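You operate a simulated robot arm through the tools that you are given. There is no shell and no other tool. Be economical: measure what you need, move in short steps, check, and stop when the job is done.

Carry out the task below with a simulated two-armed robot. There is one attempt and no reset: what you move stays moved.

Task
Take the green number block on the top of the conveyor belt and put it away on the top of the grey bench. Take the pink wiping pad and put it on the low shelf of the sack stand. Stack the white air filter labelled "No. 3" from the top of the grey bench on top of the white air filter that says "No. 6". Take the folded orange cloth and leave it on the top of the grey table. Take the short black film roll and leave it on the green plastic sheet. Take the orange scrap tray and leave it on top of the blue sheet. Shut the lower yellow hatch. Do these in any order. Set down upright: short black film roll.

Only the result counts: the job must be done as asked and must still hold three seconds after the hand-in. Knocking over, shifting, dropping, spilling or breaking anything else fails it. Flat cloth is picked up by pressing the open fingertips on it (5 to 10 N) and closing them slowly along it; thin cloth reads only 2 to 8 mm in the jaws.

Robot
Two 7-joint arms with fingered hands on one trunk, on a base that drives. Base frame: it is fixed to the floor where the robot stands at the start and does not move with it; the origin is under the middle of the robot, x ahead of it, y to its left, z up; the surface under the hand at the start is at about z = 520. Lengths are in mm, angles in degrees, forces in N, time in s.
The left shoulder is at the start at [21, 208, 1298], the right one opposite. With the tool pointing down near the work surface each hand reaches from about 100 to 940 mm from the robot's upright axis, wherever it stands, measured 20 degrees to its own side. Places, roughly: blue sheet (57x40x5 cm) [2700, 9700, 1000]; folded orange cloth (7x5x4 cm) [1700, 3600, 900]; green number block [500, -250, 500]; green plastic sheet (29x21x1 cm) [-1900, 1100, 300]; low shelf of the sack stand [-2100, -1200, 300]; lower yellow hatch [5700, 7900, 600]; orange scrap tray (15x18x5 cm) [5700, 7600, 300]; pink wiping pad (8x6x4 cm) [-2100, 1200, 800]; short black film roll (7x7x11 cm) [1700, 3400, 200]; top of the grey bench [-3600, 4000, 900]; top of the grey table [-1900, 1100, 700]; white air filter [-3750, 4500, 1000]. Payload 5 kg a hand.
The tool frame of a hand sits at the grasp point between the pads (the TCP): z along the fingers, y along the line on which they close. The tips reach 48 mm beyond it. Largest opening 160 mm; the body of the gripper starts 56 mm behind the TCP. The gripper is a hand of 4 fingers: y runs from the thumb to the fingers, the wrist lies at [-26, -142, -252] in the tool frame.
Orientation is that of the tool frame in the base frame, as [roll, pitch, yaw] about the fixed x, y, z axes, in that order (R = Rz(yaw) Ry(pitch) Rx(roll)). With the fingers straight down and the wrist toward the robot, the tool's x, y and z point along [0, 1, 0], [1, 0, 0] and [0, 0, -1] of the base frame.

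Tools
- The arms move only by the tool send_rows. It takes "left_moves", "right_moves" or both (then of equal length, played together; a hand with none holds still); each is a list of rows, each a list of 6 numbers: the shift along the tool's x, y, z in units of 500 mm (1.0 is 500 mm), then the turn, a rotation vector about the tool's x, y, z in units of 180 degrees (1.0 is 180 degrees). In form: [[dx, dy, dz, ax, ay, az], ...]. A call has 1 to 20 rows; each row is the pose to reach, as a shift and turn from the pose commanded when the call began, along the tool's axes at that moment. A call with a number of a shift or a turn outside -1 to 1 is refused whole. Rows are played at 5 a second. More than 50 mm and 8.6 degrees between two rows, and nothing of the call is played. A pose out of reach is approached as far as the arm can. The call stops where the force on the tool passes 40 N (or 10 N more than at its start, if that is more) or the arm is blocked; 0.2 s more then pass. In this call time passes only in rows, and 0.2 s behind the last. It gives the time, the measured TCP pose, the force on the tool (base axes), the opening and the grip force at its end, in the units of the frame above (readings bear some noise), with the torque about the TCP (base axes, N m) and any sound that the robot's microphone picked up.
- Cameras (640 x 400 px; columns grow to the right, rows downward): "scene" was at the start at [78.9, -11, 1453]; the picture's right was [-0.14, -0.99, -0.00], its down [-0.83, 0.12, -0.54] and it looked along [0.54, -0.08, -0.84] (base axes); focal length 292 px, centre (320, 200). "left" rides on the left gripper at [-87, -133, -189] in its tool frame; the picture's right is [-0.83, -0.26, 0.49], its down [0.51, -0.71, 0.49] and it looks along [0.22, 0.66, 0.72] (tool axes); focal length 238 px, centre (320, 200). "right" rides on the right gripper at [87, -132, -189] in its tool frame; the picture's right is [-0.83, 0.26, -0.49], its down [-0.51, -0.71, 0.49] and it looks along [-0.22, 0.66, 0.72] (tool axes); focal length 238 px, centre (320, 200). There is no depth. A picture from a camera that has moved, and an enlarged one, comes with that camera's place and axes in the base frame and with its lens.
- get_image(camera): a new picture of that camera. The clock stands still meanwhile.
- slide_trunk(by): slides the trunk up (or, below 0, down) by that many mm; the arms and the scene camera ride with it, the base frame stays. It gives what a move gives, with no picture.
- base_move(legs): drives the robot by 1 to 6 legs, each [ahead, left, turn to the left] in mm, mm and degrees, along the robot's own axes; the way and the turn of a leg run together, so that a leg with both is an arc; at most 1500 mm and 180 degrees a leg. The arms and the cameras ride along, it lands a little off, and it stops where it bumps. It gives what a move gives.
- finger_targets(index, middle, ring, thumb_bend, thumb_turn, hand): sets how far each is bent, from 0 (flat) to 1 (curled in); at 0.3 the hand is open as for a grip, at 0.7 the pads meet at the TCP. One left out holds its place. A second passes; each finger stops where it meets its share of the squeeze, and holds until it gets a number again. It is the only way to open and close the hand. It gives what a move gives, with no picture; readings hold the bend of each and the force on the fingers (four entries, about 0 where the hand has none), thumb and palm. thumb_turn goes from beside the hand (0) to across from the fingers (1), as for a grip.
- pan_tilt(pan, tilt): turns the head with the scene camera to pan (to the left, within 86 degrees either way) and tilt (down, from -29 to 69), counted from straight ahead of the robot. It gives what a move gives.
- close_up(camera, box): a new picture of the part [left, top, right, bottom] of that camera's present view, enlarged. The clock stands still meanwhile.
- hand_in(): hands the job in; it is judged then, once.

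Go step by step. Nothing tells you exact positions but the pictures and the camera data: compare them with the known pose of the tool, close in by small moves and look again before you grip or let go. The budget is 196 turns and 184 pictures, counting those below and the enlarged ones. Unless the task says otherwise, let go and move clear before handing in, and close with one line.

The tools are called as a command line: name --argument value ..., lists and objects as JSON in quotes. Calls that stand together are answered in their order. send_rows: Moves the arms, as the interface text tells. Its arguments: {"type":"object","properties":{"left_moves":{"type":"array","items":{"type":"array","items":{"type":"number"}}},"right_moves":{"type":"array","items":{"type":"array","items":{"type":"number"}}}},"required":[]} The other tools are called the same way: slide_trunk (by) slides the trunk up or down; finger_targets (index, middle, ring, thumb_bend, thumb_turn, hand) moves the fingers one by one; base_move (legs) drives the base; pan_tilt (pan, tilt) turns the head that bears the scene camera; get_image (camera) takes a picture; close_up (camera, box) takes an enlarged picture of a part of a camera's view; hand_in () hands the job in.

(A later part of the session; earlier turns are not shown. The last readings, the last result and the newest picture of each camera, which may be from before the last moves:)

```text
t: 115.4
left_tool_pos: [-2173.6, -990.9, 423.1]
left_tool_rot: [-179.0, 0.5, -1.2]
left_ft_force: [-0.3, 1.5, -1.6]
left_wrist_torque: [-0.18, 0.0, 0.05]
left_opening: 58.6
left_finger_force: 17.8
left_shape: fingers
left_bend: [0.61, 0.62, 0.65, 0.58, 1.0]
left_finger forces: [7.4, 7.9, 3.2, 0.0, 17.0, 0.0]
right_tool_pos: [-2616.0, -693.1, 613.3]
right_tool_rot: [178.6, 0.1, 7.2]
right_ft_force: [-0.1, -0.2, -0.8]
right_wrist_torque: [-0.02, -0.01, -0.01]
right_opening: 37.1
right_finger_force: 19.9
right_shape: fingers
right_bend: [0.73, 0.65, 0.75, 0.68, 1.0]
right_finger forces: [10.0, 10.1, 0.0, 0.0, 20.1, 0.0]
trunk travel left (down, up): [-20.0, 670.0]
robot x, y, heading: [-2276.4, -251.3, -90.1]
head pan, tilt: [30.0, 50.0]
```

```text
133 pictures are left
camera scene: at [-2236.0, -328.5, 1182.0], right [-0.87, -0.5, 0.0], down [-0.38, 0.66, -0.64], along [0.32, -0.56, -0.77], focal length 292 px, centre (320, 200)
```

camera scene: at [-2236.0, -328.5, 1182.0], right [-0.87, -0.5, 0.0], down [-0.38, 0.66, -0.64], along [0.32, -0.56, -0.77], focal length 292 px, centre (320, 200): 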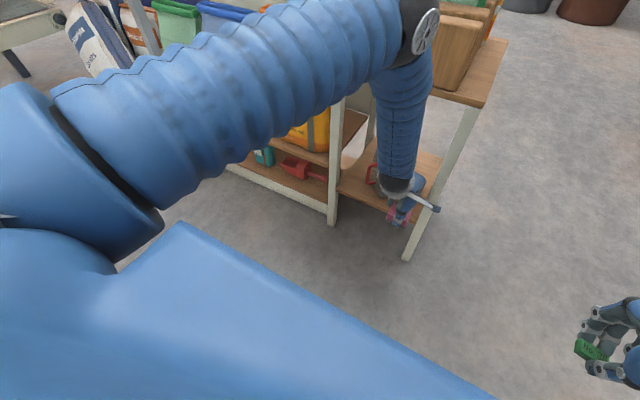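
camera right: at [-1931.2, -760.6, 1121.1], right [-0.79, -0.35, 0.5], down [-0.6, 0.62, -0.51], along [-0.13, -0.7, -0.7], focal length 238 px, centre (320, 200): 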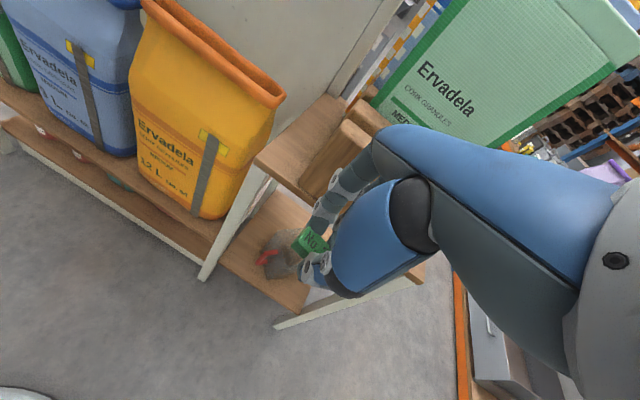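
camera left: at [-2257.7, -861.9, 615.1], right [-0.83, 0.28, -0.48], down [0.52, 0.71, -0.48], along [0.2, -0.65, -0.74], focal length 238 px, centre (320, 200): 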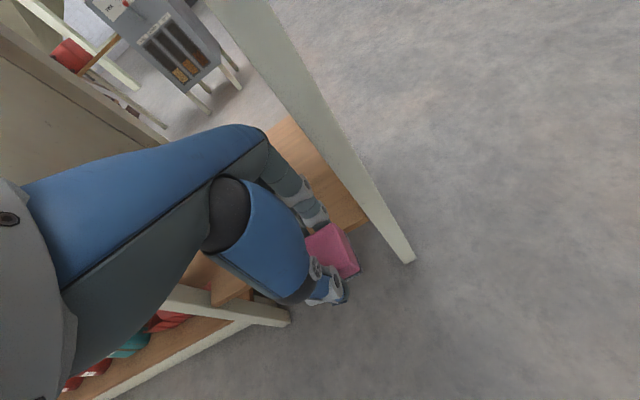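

Clearance to the leg is small, so I'll shift 12 mm left while going the last 125 mm in.

send_rows --left_moves '[[0.024, 0.06, 0.01, 0, 0, 0], [0.026, 0.13, 0.02, 0, 0, 0], [0.026, 0.19, 0.04, 0, 0, 0], [0.026, 0.24, 0.06, 0, 0, 0], [0.026, 0.25, 0.08, 0, 0, 0]]'

get_image --camera "left"

close_up --camera "scene" --box '[320, 80, 480, 260]'

```text
t: 116.6
left_tool_pos: [-2163.4, -1117.2, 380.2]
left_tool_rot: [-179.1, 0.5, -1.1]
left_ft_force: [-0.1, 1.0, -0.9]
left_wrist_torque: [0.03, 0.02, -0.01]
left_opening: 58.4
left_finger_force: 17.7
left_shape: fingers
left_bend: [0.61, 0.62, 0.65, 0.58, 1.0]
left_finger forces: [7.4, 7.7, 3.8, 0.0, 16.6, 0.1]
right_tool_pos: [-2617.9, -692.8, 613.2]
right_tool_rot: [178.5, 0.2, 7.1]
right_ft_force: [-0.2, -0.1, -0.9]
right_wrist_torque: [0.03, -0.03, 0.04]
right_opening: 37.2
right_finger_force: 19.9
right_shape: fingers
right_bend: [0.73, 0.65, 0.75, 0.68, 1.0]
right_finger forces: [9.9, 10.1, 0.1, 0.1, 20.1, 0.0]
trunk travel left (down, up): [-20.0, 670.0]
robot x, y, heading: [-2276.6, -251.4, -90.0]
head pan, tilt: [30.0, 50.0]
```

```text
132 pictures are left
camera left: at [-2247.5, -987.4, 573.6], right [-0.83, 0.28, -0.48], down [0.52, 0.71, -0.48], along [0.2, -0.65, -0.73], focal length 238 px, centre (320, 200)
```

left: 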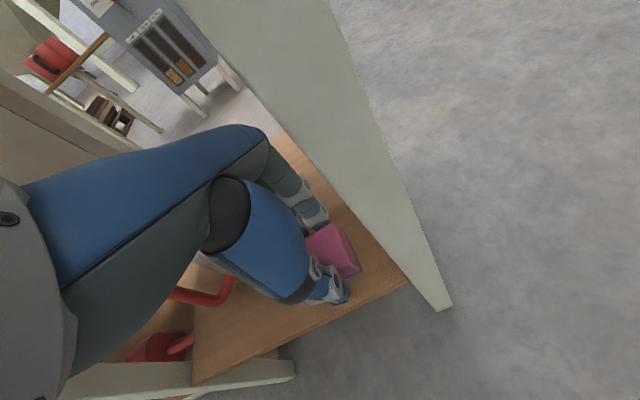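

```text
2.22 times, centred on (400, 170) of scene
camera zoom: at [-2236.0, -328.5, 1182.0], right [-0.87, -0.5, 0.0], down [-0.38, 0.66, -0.64], along [0.32, -0.56, -0.77], focal length 649 px, centre (142, 267)
```

zoom: 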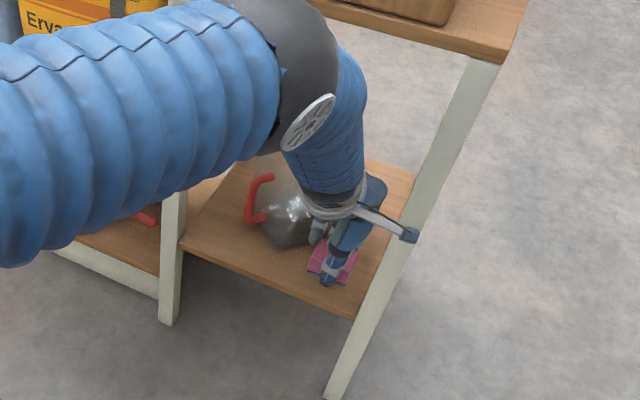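

The pad is over the shelf between jug and leg. I'll lower it gently.

send_rows --left_moves '[[0, 0, 0.02, 0, 0, 0], [0, 0, 0.04, 0, 0, 0], [0, 0, 0.06, 0, 0, 0], [0, 0, 0.068, 0, 0, 0]]'

close_up --camera "left" --box '[180, 160, 460, 335]'

```text
t: 117.6
left_tool_pos: [-2166.2, -1114.4, 347.6]
left_tool_rot: [-179.1, 0.4, -1.0]
left_ft_force: [-0.1, 0.3, -1.6]
left_wrist_torque: [0.01, -0.01, 0.01]
left_opening: 58.4
left_finger_force: 17.9
left_shape: fingers
left_bend: [0.61, 0.62, 0.65, 0.58, 1.0]
left_finger forces: [7.3, 7.6, 3.2, 0.0, 16.6, 0.0]
right_tool_pos: [-2617.1, -693.9, 613.6]
right_tool_rot: [178.4, 0.1, 7.1]
right_ft_force: [-0.8, 0.3, -0.5]
right_wrist_torque: [0.02, 0.01, 0.01]
right_opening: 37.0
right_finger_force: 19.6
right_shape: fingers
right_bend: [0.73, 0.65, 0.75, 0.68, 1.0]
right_finger forces: [10.0, 10.1, 0.0, 0.0, 20.1, 0.1]
trunk travel left (down, up): [-20.0, 670.0]
robot x, y, heading: [-2271.0, -249.3, -90.1]
head pan, tilt: [30.0, 50.0]
```

```text
2.29 times, centred on (320, 248) of left
camera zoom: at [-2248.2, -985.7, 538.8], right [-0.83, 0.28, -0.48], down [0.52, 0.71, -0.48], along [0.2, -0.65, -0.73], focal length 545 px, centre (320, 91)
```

zoom: 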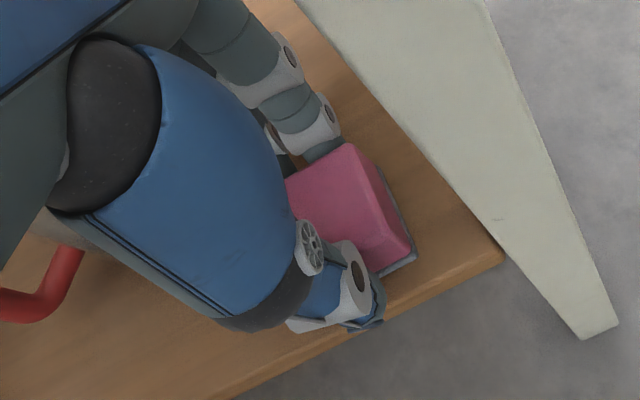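

The pad is about 15 mm inside the front edge. I'll push 10 mm deeper and lower to contact.

send_rows --left_moves '[[0, 0.02, 0, 0, 0, 0], [0, 0.024, 0.008, 0, 0, 0], [0, 0.024, 0.016, 0, 0, 0], [0, 0.024, 0.022, 0, 0, 0]]'

close_up --camera "left" --box '[180, 160, 460, 335]'

```text
t: 118.6
left_tool_pos: [-2165.9, -1130.5, 340.8]
left_tool_rot: [-179.4, 0.5, -1.0]
left_ft_force: [-0.3, 3.7, 15.9]
left_wrist_torque: [0.52, -0.1, -0.02]
left_opening: 57.9
left_finger_force: 19.1
left_shape: fingers
left_bend: [0.61, 0.62, 0.65, 0.58, 1.0]
left_finger forces: [7.3, 7.7, 4.0, 0.0, 20.1, 0.0]
right_tool_pos: [-2619.4, -693.7, 614.9]
right_tool_rot: [178.5, 0.2, 7.2]
right_ft_force: [0.7, 0.1, -0.1]
right_wrist_torque: [0.01, 0.03, -0.04]
right_opening: 37.2
right_finger_force: 20.0
right_shape: fingers
right_bend: [0.73, 0.65, 0.75, 0.68, 1.0]
right_finger forces: [9.9, 10.0, 0.0, 0.1, 20.1, 0.0]
trunk travel left (down, up): [-20.0, 670.0]
robot x, y, heading: [-2271.8, -251.0, -90.0]
head pan, tilt: [30.0, 50.0]
```

```text
2.29 times, centred on (320, 248) of left
camera zoom: at [-2250.0, -998.8, 531.4], right [-0.83, 0.28, -0.48], down [0.52, 0.7, -0.49], along [0.2, -0.65, -0.73], focal length 545 px, centre (320, 91)
```

zoom: 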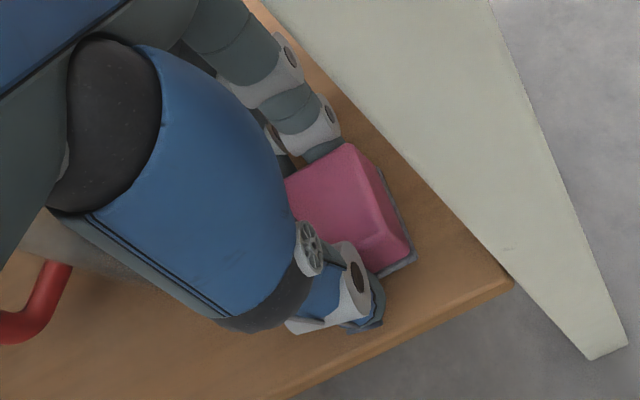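

The pad rests on the shelf with 16 N. I'll open the hand and rise straight up.

finger_targets --hand "left" --index 0.5 --middle 0.5 --ring 0.5 --thumb_bend 0.5

send_rows --left_moves '[[0, 0, -0.03, 0, 0, 0], [0, 0, -0.08, 0, 0, 0], [0, 0, -0.13, 0, 0, 0], [0, -0.06, -0.14, 0, 0, 0], [0, -0.14, -0.14, 0, 0, 0], [0, -0.22, -0.14, 0, 0, 0], [0, -0.3, -0.14, 0, 0, 0], [0, -0.38, -0.14, 0, 0, 0]]'

get_image --camera "left"

close_up --camera "scene" --box '[320, 80, 480, 260]'

```text
t: 119.6
left_tool_pos: [-2166.4, -1127.3, 337.3]
left_tool_rot: [-179.1, 0.3, -1.1]
left_ft_force: [-0.6, 1.0, 2.3]
left_wrist_torque: [-0.07, 0.03, 0.01]
left_opening: 90.6
left_finger_force: 1.1
left_shape: fingers
left_bend: [0.5, 0.51, 0.5, 0.5, 1.0]
left_finger forces: [0.0, 1.8, 0.5, 0.0, 0.1, 0.0]
right_tool_pos: [-2618.2, -693.6, 613.0]
right_tool_rot: [178.5, 0.2, 7.1]
right_ft_force: [1.0, -0.4, -0.2]
right_wrist_torque: [0.04, -0.03, 0.0]
right_opening: 37.0
right_finger_force: 20.0
right_shape: fingers
right_bend: [0.73, 0.65, 0.75, 0.68, 1.0]
right_finger forces: [10.0, 10.1, 0.0, 0.0, 20.2, 0.1]
trunk travel left (down, up): [-20.0, 670.0]
robot x, y, heading: [-2271.3, -245.7, -90.1]
head pan, tilt: [30.0, 50.0]
```

```text
t: 121.4
left_tool_pos: [-2162.7, -938.5, 409.7]
left_tool_rot: [-179.4, 0.5, -1.0]
left_ft_force: [0.2, -2.2, 0.4]
left_wrist_torque: [0.17, -0.03, 0.0]
left_opening: 90.8
left_finger_force: 0.0
left_shape: fingers
left_bend: [0.5, 0.5, 0.5, 0.5, 1.0]
left_finger forces: [0.0, 0.0, 0.1, 0.0, 0.0, 0.1]
right_tool_pos: [-2616.3, -694.1, 613.8]
right_tool_rot: [178.5, 0.2, 7.1]
right_ft_force: [1.2, 0.3, 0.0]
right_wrist_torque: [-0.05, -0.02, -0.04]
right_opening: 37.2
right_finger_force: 20.3
right_shape: fingers
right_bend: [0.73, 0.65, 0.75, 0.68, 1.0]
right_finger forces: [10.0, 10.1, 0.0, 0.0, 20.0, 0.0]
trunk travel left (down, up): [-20.0, 670.0]
robot x, y, heading: [-2272.7, -248.5, -89.7]
head pan, tilt: [30.0, 50.0]
```

```text
128 pictures are left
camera left: at [-2245.3, -808.7, 601.5], right [-0.83, 0.28, -0.48], down [0.52, 0.71, -0.49], along [0.2, -0.65, -0.73], focal length 238 px, centre (320, 200)
```

left: 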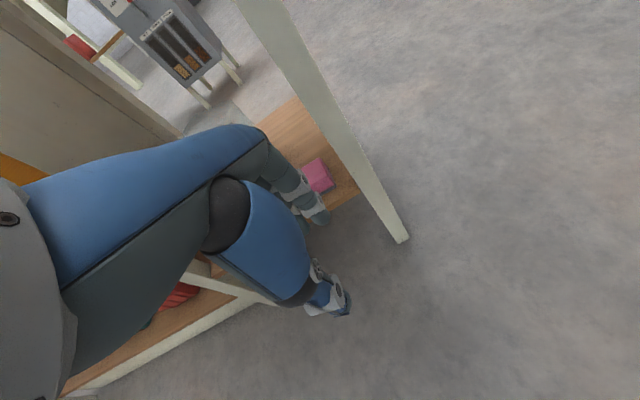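

```text
2.22 times, centred on (400, 170) of scene
camera zoom: at [-2236.1, -328.2, 1182.0], right [-0.87, -0.5, 0.0], down [-0.38, 0.66, -0.64], along [0.32, -0.56, -0.77], focal length 649 px, centre (142, 267)
```

zoom: 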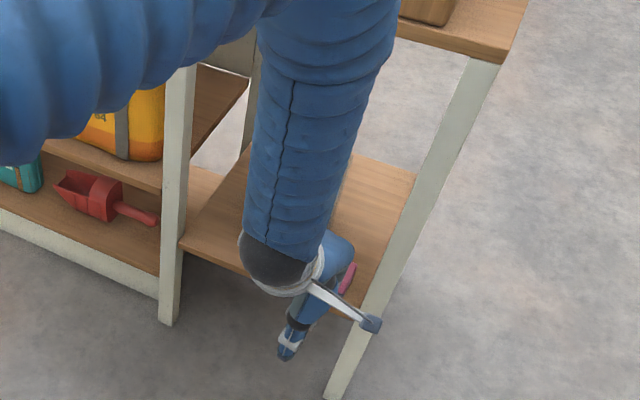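

The pad is on the low shelf. Next comes the bench: I'll raise the trunk and left hand, turn round in the open floor and drive north along x≈-2700.

slide_trunk --by 280

send_rows --left_moves '[[0, -0.04, -0.08, 0, 0, 0], [0, -0.08, -0.16, 0, 0, 0], [0, -0.12, -0.24, 0, 0, 0], [0, -0.16, -0.32, 0, 0, 0], [0, -0.2, -0.4, 0, 0, 0], [0, -0.24, -0.48, 0, 0, 0], [0, -0.28, -0.56, 0, 0, 0]]'

base_move --legs '[[0, -330, 0], [0, 0, 180], [1400, 100, 0], [1300, 0, 0]]'

pan_tilt --pan 30 --tilt 25

get_image --camera "scene"

```text
t: 124.3
left_tool_pos: [-2161.4, -939.1, 688.0]
left_tool_rot: [-179.1, 0.5, -1.1]
left_ft_force: [0.0, 0.5, 0.2]
left_wrist_torque: [0.04, 0.02, 0.01]
left_opening: 90.7
left_finger_force: 0.1
left_shape: fingers
left_bend: [0.5, 0.5, 0.5, 0.5, 1.0]
left_finger forces: [0.0, 0.0, 0.0, 0.0, 0.0, 0.0]
right_tool_pos: [-2617.4, -694.4, 892.6]
right_tool_rot: [178.5, 0.2, 7.1]
right_ft_force: [0.3, 0.7, -0.4]
right_wrist_torque: [0.02, 0.0, -0.01]
right_opening: 37.3
right_finger_force: 20.5
right_shape: fingers
right_bend: [0.73, 0.65, 0.75, 0.68, 1.0]
right_finger forces: [10.0, 10.1, 0.0, 0.0, 20.2, 0.0]
trunk travel left (down, up): [-300.0, 390.0]
robot x, y, heading: [-2272.3, -247.6, -90.1]
head pan, tilt: [30.0, 50.0]
```

```text
t: 125.9
left_tool_pos: [-2155.9, -803.6, 975.1]
left_tool_rot: [-179.2, 0.4, -1.1]
left_ft_force: [-0.4, 1.9, 0.2]
left_wrist_torque: [-0.2, -0.03, 0.01]
left_opening: 90.7
left_finger_force: 0.0
left_shape: fingers
left_bend: [0.5, 0.5, 0.5, 0.5, 1.0]
left_finger forces: [0.0, 0.0, 0.0, 0.0, 0.1, 0.1]
right_tool_pos: [-2618.2, -691.8, 894.1]
right_tool_rot: [178.5, 0.1, 7.1]
right_ft_force: [-0.4, 0.8, 0.3]
right_wrist_torque: [-0.1, 0.02, -0.04]
right_opening: 37.0
right_finger_force: 20.0
right_shape: fingers
right_bend: [0.73, 0.65, 0.75, 0.68, 1.0]
right_finger forces: [10.1, 10.1, 0.1, 0.1, 20.2, 0.1]
trunk travel left (down, up): [-300.0, 390.0]
robot x, y, heading: [-2274.3, -250.2, -90.3]
head pan, tilt: [30.0, 50.0]
```

```text
t: 148.2
left_tool_pos: [-2975.4, 3006.8, 973.1]
left_tool_rot: [-179.0, 0.5, -176.6]
left_ft_force: [0.0, 0.3, 0.8]
left_wrist_torque: [-0.05, -0.04, 0.02]
left_opening: 91.0
left_finger_force: 0.0
left_shape: fingers
left_bend: [0.5, 0.5, 0.5, 0.5, 1.0]
left_finger forces: [0.0, 0.0, 0.0, 0.1, 0.1, 0.0]
right_tool_pos: [-2506.9, 2931.8, 893.2]
right_tool_rot: [178.6, 0.2, -168.4]
right_ft_force: [-0.7, 0.1, -0.9]
right_wrist_torque: [0.03, 0.0, 0.0]
right_opening: 36.4
right_finger_force: 19.5
right_shape: fingers
right_bend: [0.73, 0.65, 0.75, 0.68, 1.0]
right_finger forces: [10.1, 9.7, 0.0, 0.0, 19.7, 0.1]
trunk travel left (down, up): [-300.0, 390.0]
robot x, y, heading: [-2813.6, 2461.3, 94.3]
head pan, tilt: [30.0, 50.0]
```

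```text
t: 149.1
left_tool_pos: [-2976.5, 3007.0, 973.2]
left_tool_rot: [-179.1, 0.4, -176.6]
left_ft_force: [-0.5, -0.1, -0.3]
left_wrist_torque: [-0.04, 0.03, 0.04]
left_opening: 90.8
left_finger_force: 0.1
left_shape: fingers
left_bend: [0.5, 0.5, 0.5, 0.5, 1.0]
left_finger forces: [0.0, 0.0, 0.0, 0.0, 0.1, 0.0]
right_tool_pos: [-2506.2, 2931.5, 892.3]
right_tool_rot: [178.5, 0.1, -168.3]
right_ft_force: [-0.4, 1.2, -0.4]
right_wrist_torque: [-0.02, -0.01, 0.01]
right_opening: 36.5
right_finger_force: 19.6
right_shape: fingers
right_bend: [0.73, 0.65, 0.75, 0.68, 1.0]
right_finger forces: [10.1, 9.6, 0.1, 0.0, 19.6, 0.0]
trunk travel left (down, up): [-300.0, 390.0]
robot x, y, heading: [-2815.5, 2460.2, 94.6]
head pan, tilt: [30.0, 25.0]
```

```text
126 pictures are left
camera scene: at [-2868.9, 2547.4, 1499.4], right [0.83, 0.56, 0.0], down [0.24, -0.35, -0.91], along [-0.51, 0.75, -0.42], focal length 292 px, centre (320, 200)
```

scene: 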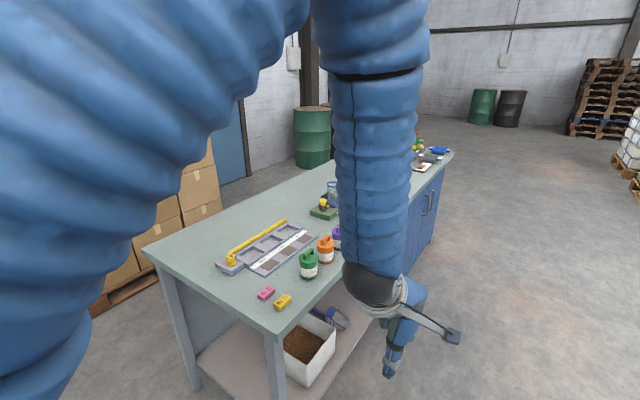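

The bench runs along y with its front edge at x≈-3250 and its top at about z 900. I'll raise the trunk, drive on along the bench and turn to face it.

slide_trunk --by 250

base_move --legs '[[0, -80, -4.4], [1500, 0, 0], [150, 0, 0], [0, 0, 90]]'

pan_tilt --pan -15 --tilt 40

get_image --camera "scene"

```text
t: 151.7
left_tool_pos: [-2976.0, 3006.1, 1223.2]
left_tool_rot: [-179.2, 0.5, -176.6]
left_ft_force: [-0.1, 0.5, -0.4]
left_wrist_torque: [-0.03, -0.01, 0.03]
left_opening: 90.9
left_finger_force: 0.1
left_shape: fingers
left_bend: [0.5, 0.5, 0.5, 0.5, 1.0]
left_finger forces: [0.0, 0.0, 0.1, 0.0, 0.0, 0.0]
right_tool_pos: [-2506.1, 2931.0, 1142.6]
right_tool_rot: [178.5, 0.2, -168.5]
right_ft_force: [0.2, -0.1, 0.2]
right_wrist_torque: [-0.02, -0.03, 0.0]
right_opening: 36.5
right_finger_force: 19.8
right_shape: fingers
right_bend: [0.73, 0.65, 0.75, 0.68, 1.0]
right_finger forces: [10.1, 9.7, 0.0, 0.0, 19.7, 0.0]
trunk travel left (down, up): [-550.0, 140.0]
robot x, y, heading: [-2814.2, 2464.7, 94.3]
head pan, tilt: [30.0, 25.0]
```

```text
t: 164.4
left_tool_pos: [-3301.3, 3992.0, 1223.9]
left_tool_rot: [-179.1, 0.4, -92.3]
left_ft_force: [-0.8, 0.6, -0.1]
left_wrist_torque: [0.04, -0.01, 0.01]
left_opening: 90.9
left_finger_force: 0.1
left_shape: fingers
left_bend: [0.5, 0.5, 0.5, 0.5, 1.0]
left_finger forces: [0.0, 0.1, 0.1, 0.0, 0.0, 0.0]
right_tool_pos: [-3179.8, 4451.8, 1143.8]
right_tool_rot: [178.5, 0.3, -84.1]
right_ft_force: [1.2, 0.8, -0.1]
right_wrist_torque: [0.0, 0.0, -0.03]
right_opening: 36.7
right_finger_force: 20.0
right_shape: fingers
right_bend: [0.73, 0.65, 0.75, 0.68, 1.0]
right_finger forces: [10.2, 9.9, 0.0, 0.0, 19.9, 0.0]
trunk travel left (down, up): [-550.0, 140.0]
robot x, y, heading: [-2742.4, 4099.0, 178.7]
head pan, tilt: [30.0, 25.0]
```

```text
t: 165.5
left_tool_pos: [-3302.1, 3992.6, 1222.6]
left_tool_rot: [-179.2, 0.4, -92.3]
left_ft_force: [0.4, -0.6, 0.0]
left_wrist_torque: [0.0, 0.01, 0.01]
left_opening: 91.2
left_finger_force: 0.0
left_shape: fingers
left_bend: [0.5, 0.5, 0.5, 0.5, 1.0]
left_finger forces: [0.1, 0.0, 0.0, 0.0, 0.0, 0.0]
right_tool_pos: [-3179.1, 4452.8, 1143.9]
right_tool_rot: [178.4, 0.2, -84.1]
right_ft_force: [-0.1, 0.1, 0.2]
right_wrist_torque: [-0.04, 0.02, 0.0]
right_opening: 36.5
right_finger_force: 19.4
right_shape: fingers
right_bend: [0.73, 0.65, 0.75, 0.68, 1.0]
right_finger forces: [10.2, 9.7, 0.0, 0.1, 20.0, 0.1]
trunk travel left (down, up): [-550.0, 140.0]
robot x, y, heading: [-2739.2, 4099.9, 178.9]
head pan, tilt: [-15.0, 40.0]
```

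```text
125 pictures are left
camera scene: at [-2836.9, 4122.1, 1726.2], right [0.28, 0.96, 0.0], down [0.62, -0.18, -0.77], along [-0.74, 0.21, -0.64], focal length 292 px, centre (320, 200)
```

scene: 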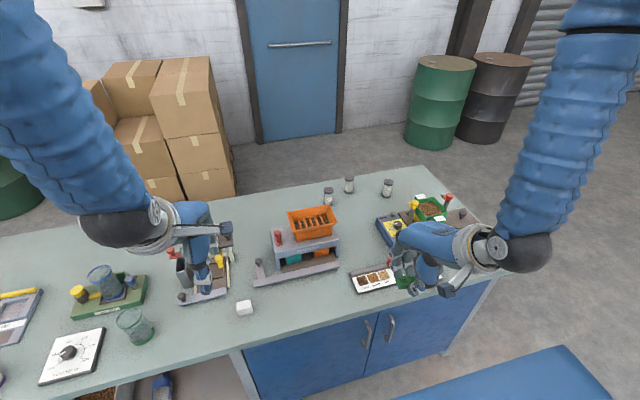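

The bench top is well in view. I'll enlarge parts to find the filters "No. 3" and "No. 6".

close_up --camera "scene" --box '[220, 160, 480, 330]'

close_up --camera "scene" --box '[300, 165, 480, 245]'

get_image --camera "right"

```text
2.35 times, centred on (350, 245) of scene
camera zoom: at [-2836.9, 4122.1, 1726.2], right [0.28, 0.96, 0.0], down [0.62, -0.18, -0.77], along [-0.74, 0.21, -0.64], focal length 687 px, centre (249, 94)
```

zoom: 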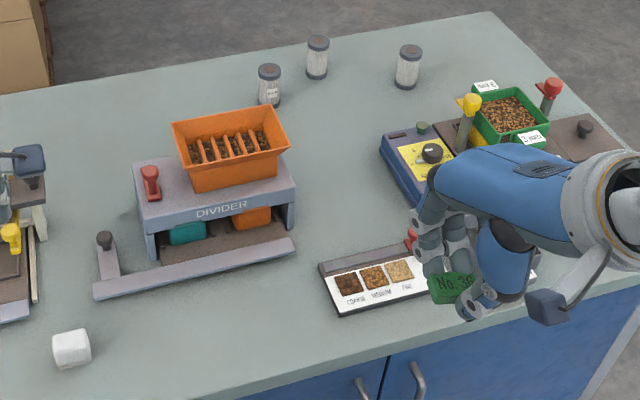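

```text
3.56 times, centred on (390, 205) of scene
camera zoom: at [-2836.9, 4122.1, 1726.2], right [0.28, 0.96, 0.0], down [0.62, -0.18, -0.77], along [-0.74, 0.21, -0.64], focal length 1039 px, centre (71, 182)
```

zoom: 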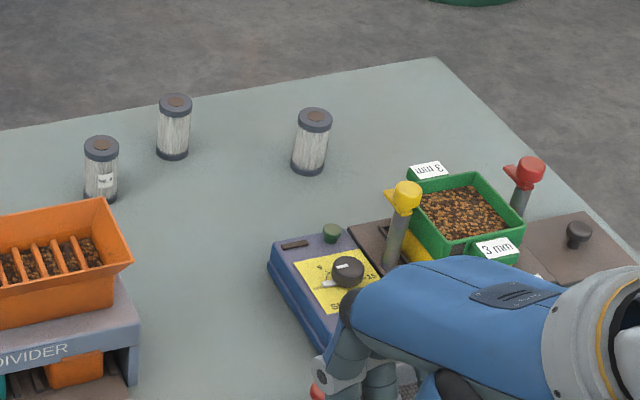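

```text
122 pictures are left
camera right: at [-3034.4, 4379.1, 1328.3], right [-0.33, 0.8, 0.5], down [0.64, 0.58, -0.51], along [-0.69, 0.15, -0.7], focal length 238 px, centre (320, 200)
```

right: 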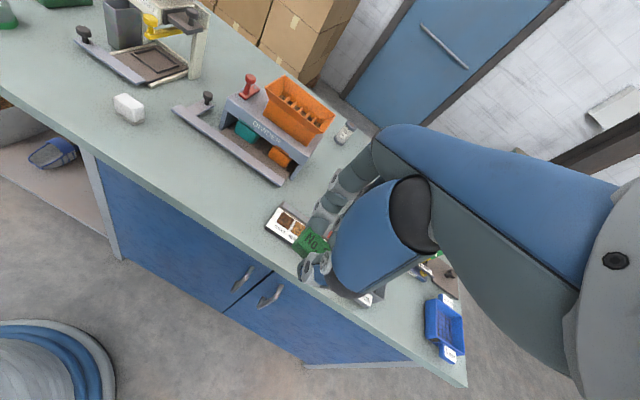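

The three cylinders with grey caps at the back are the filters. First I'll free the right hand by putting the block on the empty spot near [-3335, 4250].

send_rows --right_moves '[[0.06, 0.05, 0.02, 0, 0, 0], [0.12, 0.11, 0.05, 0, 0, 0], [0.18, 0.17, 0.09, 0, 0, 0], [0.24, 0.23, 0.13, 0, 0, 0], [0.3, 0.29, 0.17, 0, 0, 0], [0.36, 0.33, 0.22, 0, 0, 0], [0.372, 0.352, 0.27, 0, 0, 0]]'

get_image --camera "right"

get_image --camera "scene"

```text
t: 167.1
left_tool_pos: [-3302.1, 3992.2, 1222.7]
left_tool_rot: [-179.0, 0.4, -92.2]
left_ft_force: [0.0, -0.4, -0.1]
left_wrist_torque: [-0.03, -0.02, -0.01]
left_opening: 90.6
left_finger_force: 0.0
left_shape: fingers
left_bend: [0.5, 0.5, 0.5, 0.5, 1.0]
left_finger forces: [0.0, 0.1, 0.0, 0.1, 0.0, 0.0]
right_tool_pos: [-3338.9, 4250.1, 1013.3]
right_tool_rot: [178.7, 0.2, -84.1]
right_ft_force: [-1.6, 0.2, -0.2]
right_wrist_torque: [-0.02, -0.05, 0.06]
right_opening: 36.6
right_finger_force: 19.5
right_shape: fingers
right_bend: [0.73, 0.65, 0.75, 0.68, 1.0]
right_finger forces: [10.2, 9.7, 0.0, 0.0, 20.0, 0.0]
trunk travel left (down, up): [-550.0, 140.0]
robot x, y, heading: [-2743.4, 4095.8, 178.5]
head pan, tilt: [-15.0, 40.0]
```

```text
121 pictures are left
camera right: at [-3193.6, 4176.3, 1198.0], right [-0.33, 0.8, 0.5], down [0.64, 0.58, -0.51], along [-0.69, 0.15, -0.71], focal length 238 px, centre (320, 200)
```

right: 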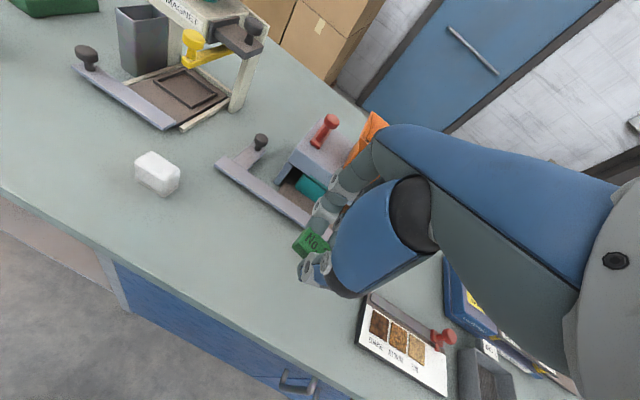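

```text
120 pictures are left
camera scene: at [-2837.9, 4122.4, 1726.1], right [0.28, 0.96, 0.0], down [0.62, -0.18, -0.77], along [-0.73, 0.21, -0.64], focal length 292 px, centre (320, 200)
```

scene: 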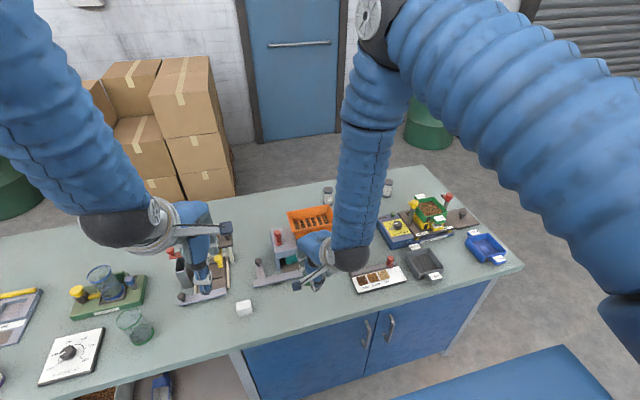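

The spot below the block is free. I'll lower to contact.

send_rows --right_moves '[[0, -0.02, 0.04, 0, 0, 0], [0, -0.03, 0.08, 0, 0, 0], [0, -0.03, 0.1, 0, 0, 0], [0, -0.03, 0.11, 0, 0, 0], [0, -0.03, 0.12, 0, 0, 0]]'

close_up --camera "right" --box '[200, 160, 440, 310]'

```text
t: 168.3
left_tool_pos: [-3302.9, 3992.6, 1224.0]
left_tool_rot: [-179.3, 0.5, -92.4]
left_ft_force: [-0.1, -0.1, 0.1]
left_wrist_torque: [-0.05, 0.01, -0.03]
left_opening: 91.0
left_finger_force: 0.0
left_shape: fingers
left_bend: [0.5, 0.5, 0.5, 0.5, 1.0]
left_finger forces: [0.1, 0.0, 0.1, 0.1, 0.0, 0.0]
right_tool_pos: [-3325.8, 4251.4, 951.1]
right_tool_rot: [178.5, 0.3, -84.1]
right_ft_force: [-0.7, -0.1, -0.1]
right_wrist_torque: [0.01, 0.02, 0.04]
right_opening: 36.8
right_finger_force: 20.1
right_shape: fingers
right_bend: [0.73, 0.65, 0.75, 0.68, 1.0]
right_finger forces: [10.3, 9.8, 0.0, 0.0, 20.1, 0.0]
trunk travel left (down, up): [-550.0, 140.0]
robot x, y, heading: [-2744.2, 4100.4, 178.8]
head pan, tilt: [-15.0, 40.0]
```

```text
2.67 times, centred on (320, 235) of right
camera zoom: at [-3179.3, 4178.4, 1135.9], right [-0.33, 0.8, 0.5], down [0.64, 0.58, -0.51], along [-0.69, 0.15, -0.7], focal length 636 px, centre (320, 107)
```

zoom: 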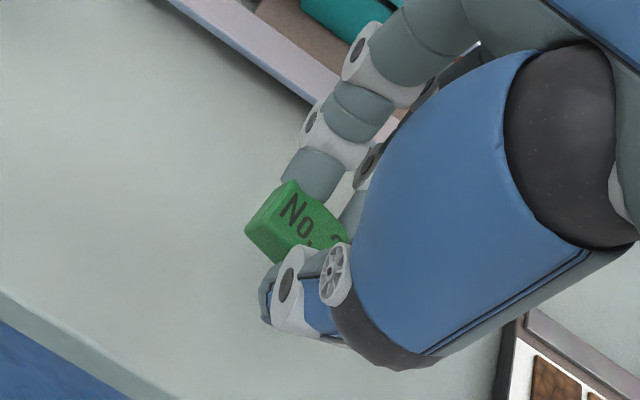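

There is no contact yet. I'll keep lowering in small steps.

send_rows --right_moves '[[0, 0, 0.01, 0, 0, 0], [0, 0, 0.02, 0, 0, 0], [0, 0, 0.03, 0, 0, 0], [0, 0, 0.04, 0, 0, 0], [0, 0, 0.05, 0, 0, 0]]'

close_up --camera "right" --box '[200, 160, 440, 310]'

```text
t: 169.5
left_tool_pos: [-3302.6, 3992.8, 1223.0]
left_tool_rot: [-179.1, 0.4, -92.3]
left_ft_force: [0.9, 0.0, 1.0]
left_wrist_torque: [0.01, -0.01, -0.02]
left_opening: 90.9
left_finger_force: 0.1
left_shape: fingers
left_bend: [0.5, 0.5, 0.5, 0.5, 1.0]
left_finger forces: [0.0, 0.0, 0.0, 0.0, 0.0, 0.0]
right_tool_pos: [-3328.5, 4250.8, 926.8]
right_tool_rot: [178.5, 0.3, -84.1]
right_ft_force: [0.5, -0.3, -0.7]
right_wrist_torque: [0.04, 0.0, -0.03]
right_opening: 36.2
right_finger_force: 20.3
right_shape: fingers
right_bend: [0.73, 0.65, 0.75, 0.68, 1.0]
right_finger forces: [10.2, 9.8, 0.0, 0.1, 20.1, 0.0]
trunk travel left (down, up): [-550.0, 140.0]
robot x, y, heading: [-2743.7, 4094.8, 178.8]
head pan, tilt: [-15.0, 40.0]
```

```text
2.67 times, centred on (320, 235) of right
camera zoom: at [-3181.4, 4177.8, 1111.7], right [-0.33, 0.8, 0.5], down [0.64, 0.58, -0.51], along [-0.69, 0.15, -0.7], focal length 636 px, centre (320, 107)
```

zoom: 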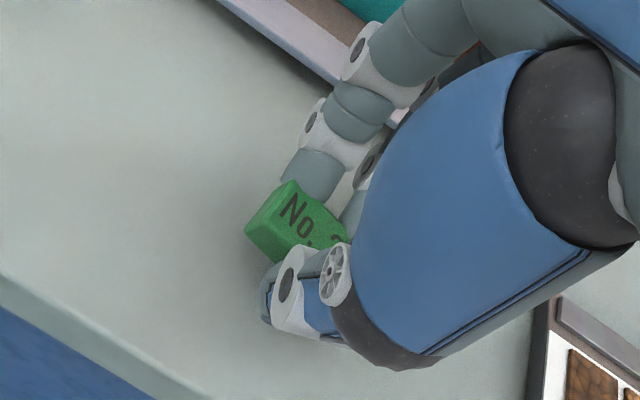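

send_rows --right_moves '[[0, 0, 0.01, 0, 0, 0], [0, 0, 0.02, 0, 0, 0], [0, 0, 0.03, 0, 0, 0], [0, 0, 0.04, 0, 0, 0], [0, 0, 0.05, 0, 0, 0], [0, 0, 0.06, 0, 0, 0]]'

```text
t: 170.5
left_tool_pos: [-3301.3, 3992.7, 1223.4]
left_tool_rot: [-179.2, 0.5, -92.3]
left_ft_force: [-1.5, 0.3, 0.0]
left_wrist_torque: [-0.02, -0.02, 0.04]
left_opening: 91.0
left_finger_force: 0.0
left_shape: fingers
left_bend: [0.5, 0.5, 0.5, 0.5, 1.0]
left_finger forces: [0.1, 0.1, 0.1, 0.0, 0.0, 0.0]
right_tool_pos: [-3328.7, 4251.1, 913.3]
right_tool_rot: [178.2, 0.1, -84.1]
right_ft_force: [10.8, 0.7, 36.0]
right_wrist_torque: [-0.13, -1.72, 0.11]
right_opening: 36.5
right_finger_force: 35.5
right_shape: fingers
right_bend: [0.74, 0.66, 0.75, 0.68, 1.0]
right_finger forces: [8.9, 8.8, 0.0, 0.0, 53.0, 0.0]
trunk travel left (down, up): [-550.0, 140.0]
robot x, y, heading: [-2743.0, 4100.8, 178.4]
head pan, tilt: [-15.0, 40.0]
stopped in row 4 (right hand): the force on the tool passed its limit at 47 N (the readings are from after the stop); the commanded pose is now the measured one
```

The fingertips met the bench at TCP 913, so its top is near z 861. I'll ease up 3 mm and let go.

send_rows --right_moves '[[0, 0, -0.006, 0, 0, 0]]'

finger_targets --hand "right" --index 0.58 --middle 0.58 --ring 0.58 --thumb_bend 0.58

send_rows --right_moves '[[0, 0, -0.03, 0, 0, 0], [0, 0, -0.1, 0, 0, 0], [0, 0, -0.18, 0, 0, 0], [0, -0.04, -0.26, 0, 0, 0], [-0.06, -0.1, -0.3, 0, 0, 0]]'

get_image --camera "right"

```text
t: 170.9
left_tool_pos: [-3302.1, 3991.7, 1224.5]
left_tool_rot: [-179.2, 0.5, -92.3]
left_ft_force: [-0.7, -0.2, 0.0]
left_wrist_torque: [-0.03, -0.03, 0.03]
left_opening: 90.9
left_finger_force: 0.1
left_shape: fingers
left_bend: [0.5, 0.5, 0.5, 0.5, 1.0]
left_finger forces: [0.0, 0.0, 0.0, 0.0, 0.1, 0.0]
right_tool_pos: [-3329.6, 4249.8, 914.0]
right_tool_rot: [178.2, 0.3, -84.2]
right_ft_force: [2.9, -0.1, 4.5]
right_wrist_torque: [0.04, -0.22, -0.01]
right_opening: 36.3
right_finger_force: 23.2
right_shape: fingers
right_bend: [0.74, 0.66, 0.75, 0.68, 1.0]
right_finger forces: [10.3, 10.3, 0.0, 0.1, 26.1, 0.0]
trunk travel left (down, up): [-550.0, 140.0]
robot x, y, heading: [-2745.1, 4098.4, 178.6]
head pan, tilt: [-15.0, 40.0]
```

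```text
t: 171.9
left_tool_pos: [-3302.2, 3993.6, 1223.8]
left_tool_rot: [-179.1, 0.5, -92.3]
left_ft_force: [0.1, -0.2, 0.5]
left_wrist_torque: [-0.01, 0.04, 0.01]
left_opening: 90.7
left_finger_force: 0.2
left_shape: fingers
left_bend: [0.5, 0.5, 0.5, 0.5, 1.0]
left_finger forces: [0.0, 0.0, 0.0, 0.1, 0.1, 0.0]
right_tool_pos: [-3330.1, 4250.1, 914.4]
right_tool_rot: [178.1, 0.2, -84.2]
right_ft_force: [-5.3, -1.9, 22.0]
right_wrist_torque: [-0.07, -0.6, -0.04]
right_opening: 54.9
right_finger_force: 11.4
right_shape: fingers
right_bend: [0.57, 0.57, 0.57, 0.61, 1.0]
right_finger forces: [0.0, 0.1, 0.0, 0.0, 22.4, 0.0]
trunk travel left (down, up): [-550.0, 140.0]
robot x, y, heading: [-2745.3, 4097.6, 178.7]
head pan, tilt: [-15.0, 40.0]
```

```text
t: 173.1
left_tool_pos: [-3300.3, 3995.1, 1224.0]
left_tool_rot: [-179.3, 0.4, -92.3]
left_ft_force: [0.1, 1.9, -0.5]
left_wrist_torque: [-0.15, 0.01, 0.06]
left_opening: 90.7
left_finger_force: 0.0
left_shape: fingers
left_bend: [0.5, 0.5, 0.5, 0.5, 1.0]
left_finger forces: [0.1, 0.0, 0.0, 0.0, 0.0, 0.1]
right_tool_pos: [-3278.2, 4284.6, 1061.4]
right_tool_rot: [178.2, 0.1, -84.1]
right_ft_force: [1.6, 0.9, 0.0]
right_wrist_torque: [-0.14, 0.07, 0.0]
right_opening: 62.6
right_finger_force: 0.2
right_shape: fingers
right_bend: [0.57, 0.57, 0.57, 0.57, 1.0]
right_finger forces: [0.1, 0.0, 0.1, 0.0, 0.0, 0.0]
trunk travel left (down, up): [-550.0, 140.0]
robot x, y, heading: [-2745.2, 4097.1, 178.9]
head pan, tilt: [-15.0, 40.0]
```

```text
117 pictures are left
camera right: at [-3131.0, 4211.7, 1246.1], right [-0.33, 0.8, 0.5], down [0.64, 0.58, -0.51], along [-0.7, 0.15, -0.7], focal length 238 px, centre (320, 200)
```

right: 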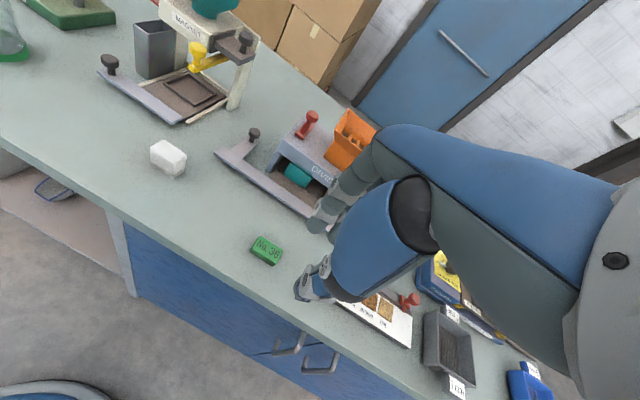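

The green block now lies on the bench. The filters stand at about [-3795, 4434], [-3850, 4549] and [-3773, 4712], so I'll zoom in on their labels.

close_up --camera "scene" --box '[315, 168, 405, 218]'

```text
7.11 times, centred on (360, 193) of scene
camera zoom: at [-2836.1, 4125.8, 1726.1], right [0.28, 0.96, 0.0], down [0.62, -0.18, -0.77], along [-0.74, 0.21, -0.64], focal length 2077 px, centre (36, 250)
```

zoom: 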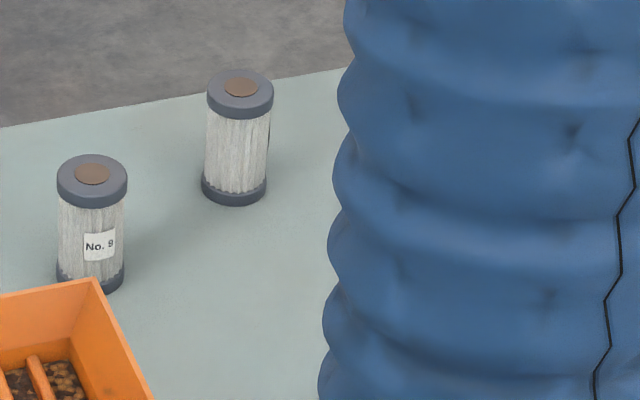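

The nearest filter reads "No. 9". The other labels face away, so I'll drive round the north end of the bench and read them from there.

base_move --legs '[[-150, 0, 1.3], [0, 0, -90], [1480, 0, 0], [0, 0, 90], [900, 0, 0]]'

pan_tilt --pan 60 --tilt 30

get_image --camera "scene"

```text
t: 193.3
left_tool_pos: [-4077.8, 5424.4, 1222.7]
left_tool_rot: [-179.1, 0.3, -89.7]
left_ft_force: [0.5, -0.6, -0.3]
left_wrist_torque: [0.03, -0.02, -0.02]
left_opening: 91.0
left_finger_force: 0.0
left_shape: fingers
left_bend: [0.5, 0.5, 0.5, 0.5, 1.0]
left_finger forces: [0.0, 0.0, 0.1, 0.1, 0.0, 0.0]
right_tool_pos: [-4068.3, 5713.9, 1061.8]
right_tool_rot: [178.2, 0.2, -81.4]
right_ft_force: [0.6, -0.4, 0.5]
right_wrist_torque: [0.0, -0.01, 0.0]
right_opening: 62.8
right_finger_force: 0.2
right_shape: fingers
right_bend: [0.57, 0.57, 0.57, 0.57, 1.0]
right_finger forces: [0.1, 0.0, 0.0, 0.0, 0.1, 0.0]
trunk travel left (down, up): [-550.0, 140.0]
robot x, y, heading: [-3522.7, 5552.0, -178.9]
head pan, tilt: [-15.0, 40.0]
```

```text
t: 194.8
left_tool_pos: [-4076.7, 5424.5, 1223.1]
left_tool_rot: [-179.3, 0.4, -89.6]
left_ft_force: [-0.5, 0.4, -0.3]
left_wrist_torque: [-0.02, -0.01, 0.0]
left_opening: 91.0
left_finger_force: 0.1
left_shape: fingers
left_bend: [0.5, 0.5, 0.5, 0.5, 1.0]
left_finger forces: [0.0, 0.0, 0.0, 0.0, 0.1, 0.1]
right_tool_pos: [-4067.8, 5714.0, 1062.4]
right_tool_rot: [178.1, 0.2, -81.6]
right_ft_force: [0.5, -0.3, 1.1]
right_wrist_torque: [0.02, -0.03, 0.03]
right_opening: 62.8
right_finger_force: 0.1
right_shape: fingers
right_bend: [0.57, 0.57, 0.57, 0.57, 1.0]
right_finger forces: [0.1, 0.1, 0.0, 0.0, 0.0, 0.0]
trunk travel left (down, up): [-550.0, 140.0]
robot x, y, heading: [-3527.1, 5557.2, -178.7]
head pan, tilt: [60.0, 30.0]
```

```text
115 pictures are left
camera scene: at [-3580.0, 5475.3, 1741.6], right [-0.88, 0.48, 0.0], down [0.24, 0.44, -0.87], along [-0.42, -0.76, -0.5], focal length 292 px, centre (320, 200)
```

scene: 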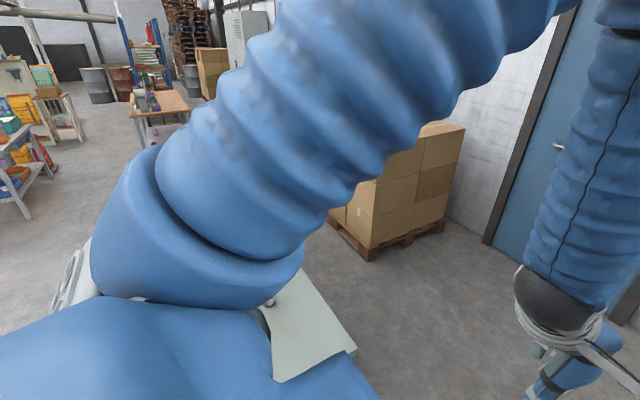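

The corridor behind the bench is free. I'll drive in and face the bench from its back side.

base_move --legs '[[940, 0, -1.3], [0, 0, 90], [960, 0, 0], [0, 0, 90]]'

pan_tilt --pan 0 --tilt 45

get_image --camera "scene"

```text
t: 212.1
left_tool_pos: [-3931.7, 4753.9, 1223.8]
left_tool_rot: [-179.2, 0.4, 91.1]
left_ft_force: [-1.1, 0.0, -0.4]
left_wrist_torque: [0.0, -0.02, -0.03]
left_opening: 91.0
left_finger_force: 0.0
left_shape: fingers
left_bend: [0.5, 0.5, 0.5, 0.5, 1.0]
left_finger forces: [0.0, 0.1, 0.0, 0.1, 0.0, 0.0]
right_tool_pos: [-3938.4, 4463.6, 1061.7]
right_tool_rot: [178.2, 0.2, 99.4]
right_ft_force: [0.4, 0.3, -0.3]
right_wrist_torque: [0.01, -0.01, 0.06]
right_opening: 63.0
right_finger_force: 0.1
right_shape: fingers
right_bend: [0.57, 0.57, 0.57, 0.57, 1.0]
right_finger forces: [0.0, 0.0, 0.1, 0.0, 0.0, 0.0]
trunk travel left (down, up): [-550.0, 140.0]
robot x, y, heading: [-4484.2, 4616.1, 2.1]
head pan, tilt: [60.0, 30.0]
```

```text
t: 213.4
left_tool_pos: [-3932.6, 4754.4, 1222.3]
left_tool_rot: [-179.3, 0.3, 91.1]
left_ft_force: [0.4, 0.4, 0.1]
left_wrist_torque: [0.0, 0.02, 0.05]
left_opening: 90.8
left_finger_force: 0.0
left_shape: fingers
left_bend: [0.5, 0.5, 0.5, 0.5, 1.0]
left_finger forces: [0.1, 0.1, 0.1, 0.0, 0.1, 0.0]
right_tool_pos: [-3938.7, 4463.9, 1062.6]
right_tool_rot: [178.2, 0.2, 99.3]
right_ft_force: [0.6, -0.6, -0.6]
right_wrist_torque: [0.01, -0.01, -0.01]
right_opening: 62.9
right_finger_force: 0.1
right_shape: fingers
right_bend: [0.57, 0.57, 0.57, 0.57, 1.0]
right_finger forces: [0.1, 0.0, 0.0, 0.0, 0.0, 0.0]
trunk travel left (down, up): [-550.0, 140.0]
robot x, y, heading: [-4484.4, 4615.8, 2.2]
head pan, tilt: [0.0, 45.0]
```

```text
114 pictures are left
camera scene: at [-4392.2, 4617.7, 1718.9], right [0.04, -1.0, 0.0], down [-0.71, -0.03, -0.71], along [0.71, 0.03, -0.71], focal length 292 px, centre (320, 200)
```

scene: 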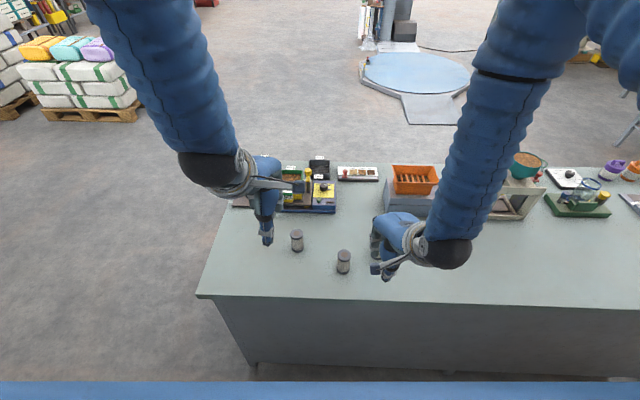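

close_up --camera "scene" --box '[270, 215, 390, 290]'

get_image --camera "right"

get_image --camera "left"

```text
5.33 times, centred on (330, 252) of scene
camera zoom: at [-4392.2, 4617.7, 1718.9], right [0.04, -1.0, 0.0], down [-0.71, -0.03, -0.71], along [0.71, 0.03, -0.71], focal length 1558 px, centre (267, -80)
```

zoom: 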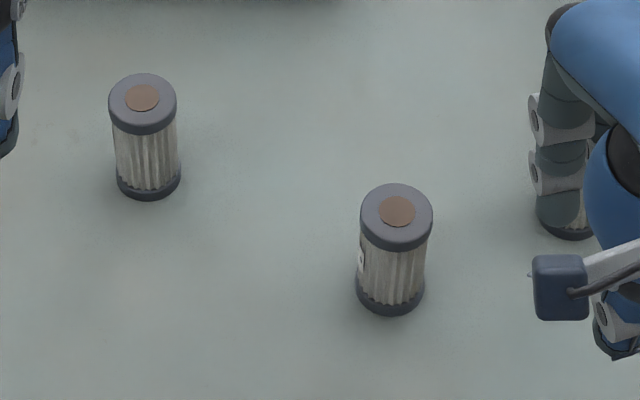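

```text
112 pictures are left
camera right: at [-4088.9, 4527.1, 1245.8], right [0.37, -0.78, 0.5], down [-0.6, -0.61, -0.51], along [0.7, -0.11, -0.7], focal length 238 px, centre (320, 200)
```

right: 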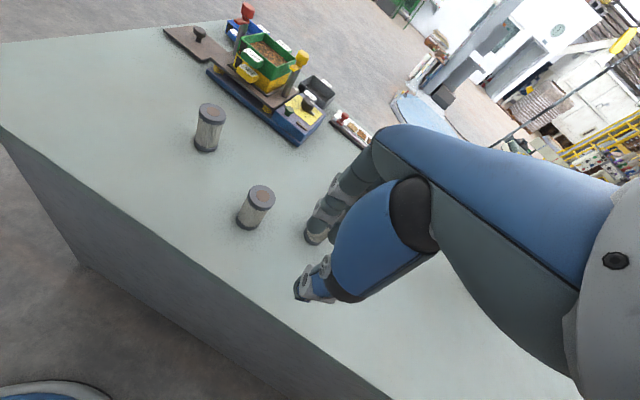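

```text
111 pictures are left
camera left: at [-4061.2, 4665.1, 1415.4], right [-0.25, -0.84, -0.48], down [-0.73, 0.49, -0.48], along [0.64, 0.22, -0.73], focal length 238 px, centre (320, 200)
```

left: 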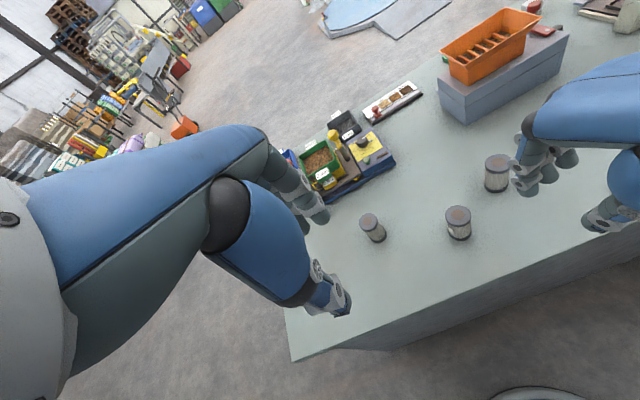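

F2's label faces north, which the left camera can see. I'll zoom there.

close_up --camera "left" --box '[340, 150, 520, 250]'

```text
3.56 times, centred on (430, 200) of left
camera zoom: at [-4061.2, 4665.1, 1415.4], right [-0.25, -0.84, -0.48], down [-0.73, 0.49, -0.48], along [0.64, 0.22, -0.73], focal length 848 px, centre (-71, 200)
```

zoom: 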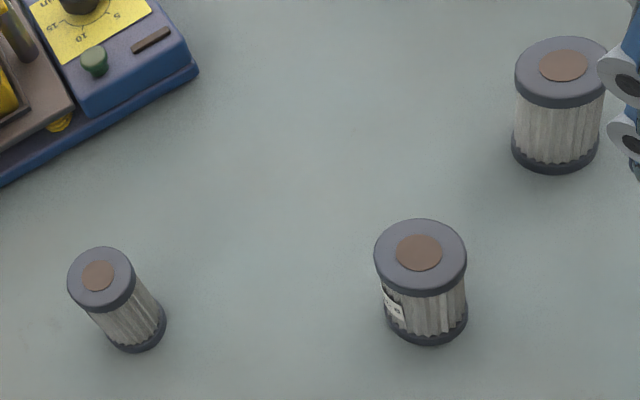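

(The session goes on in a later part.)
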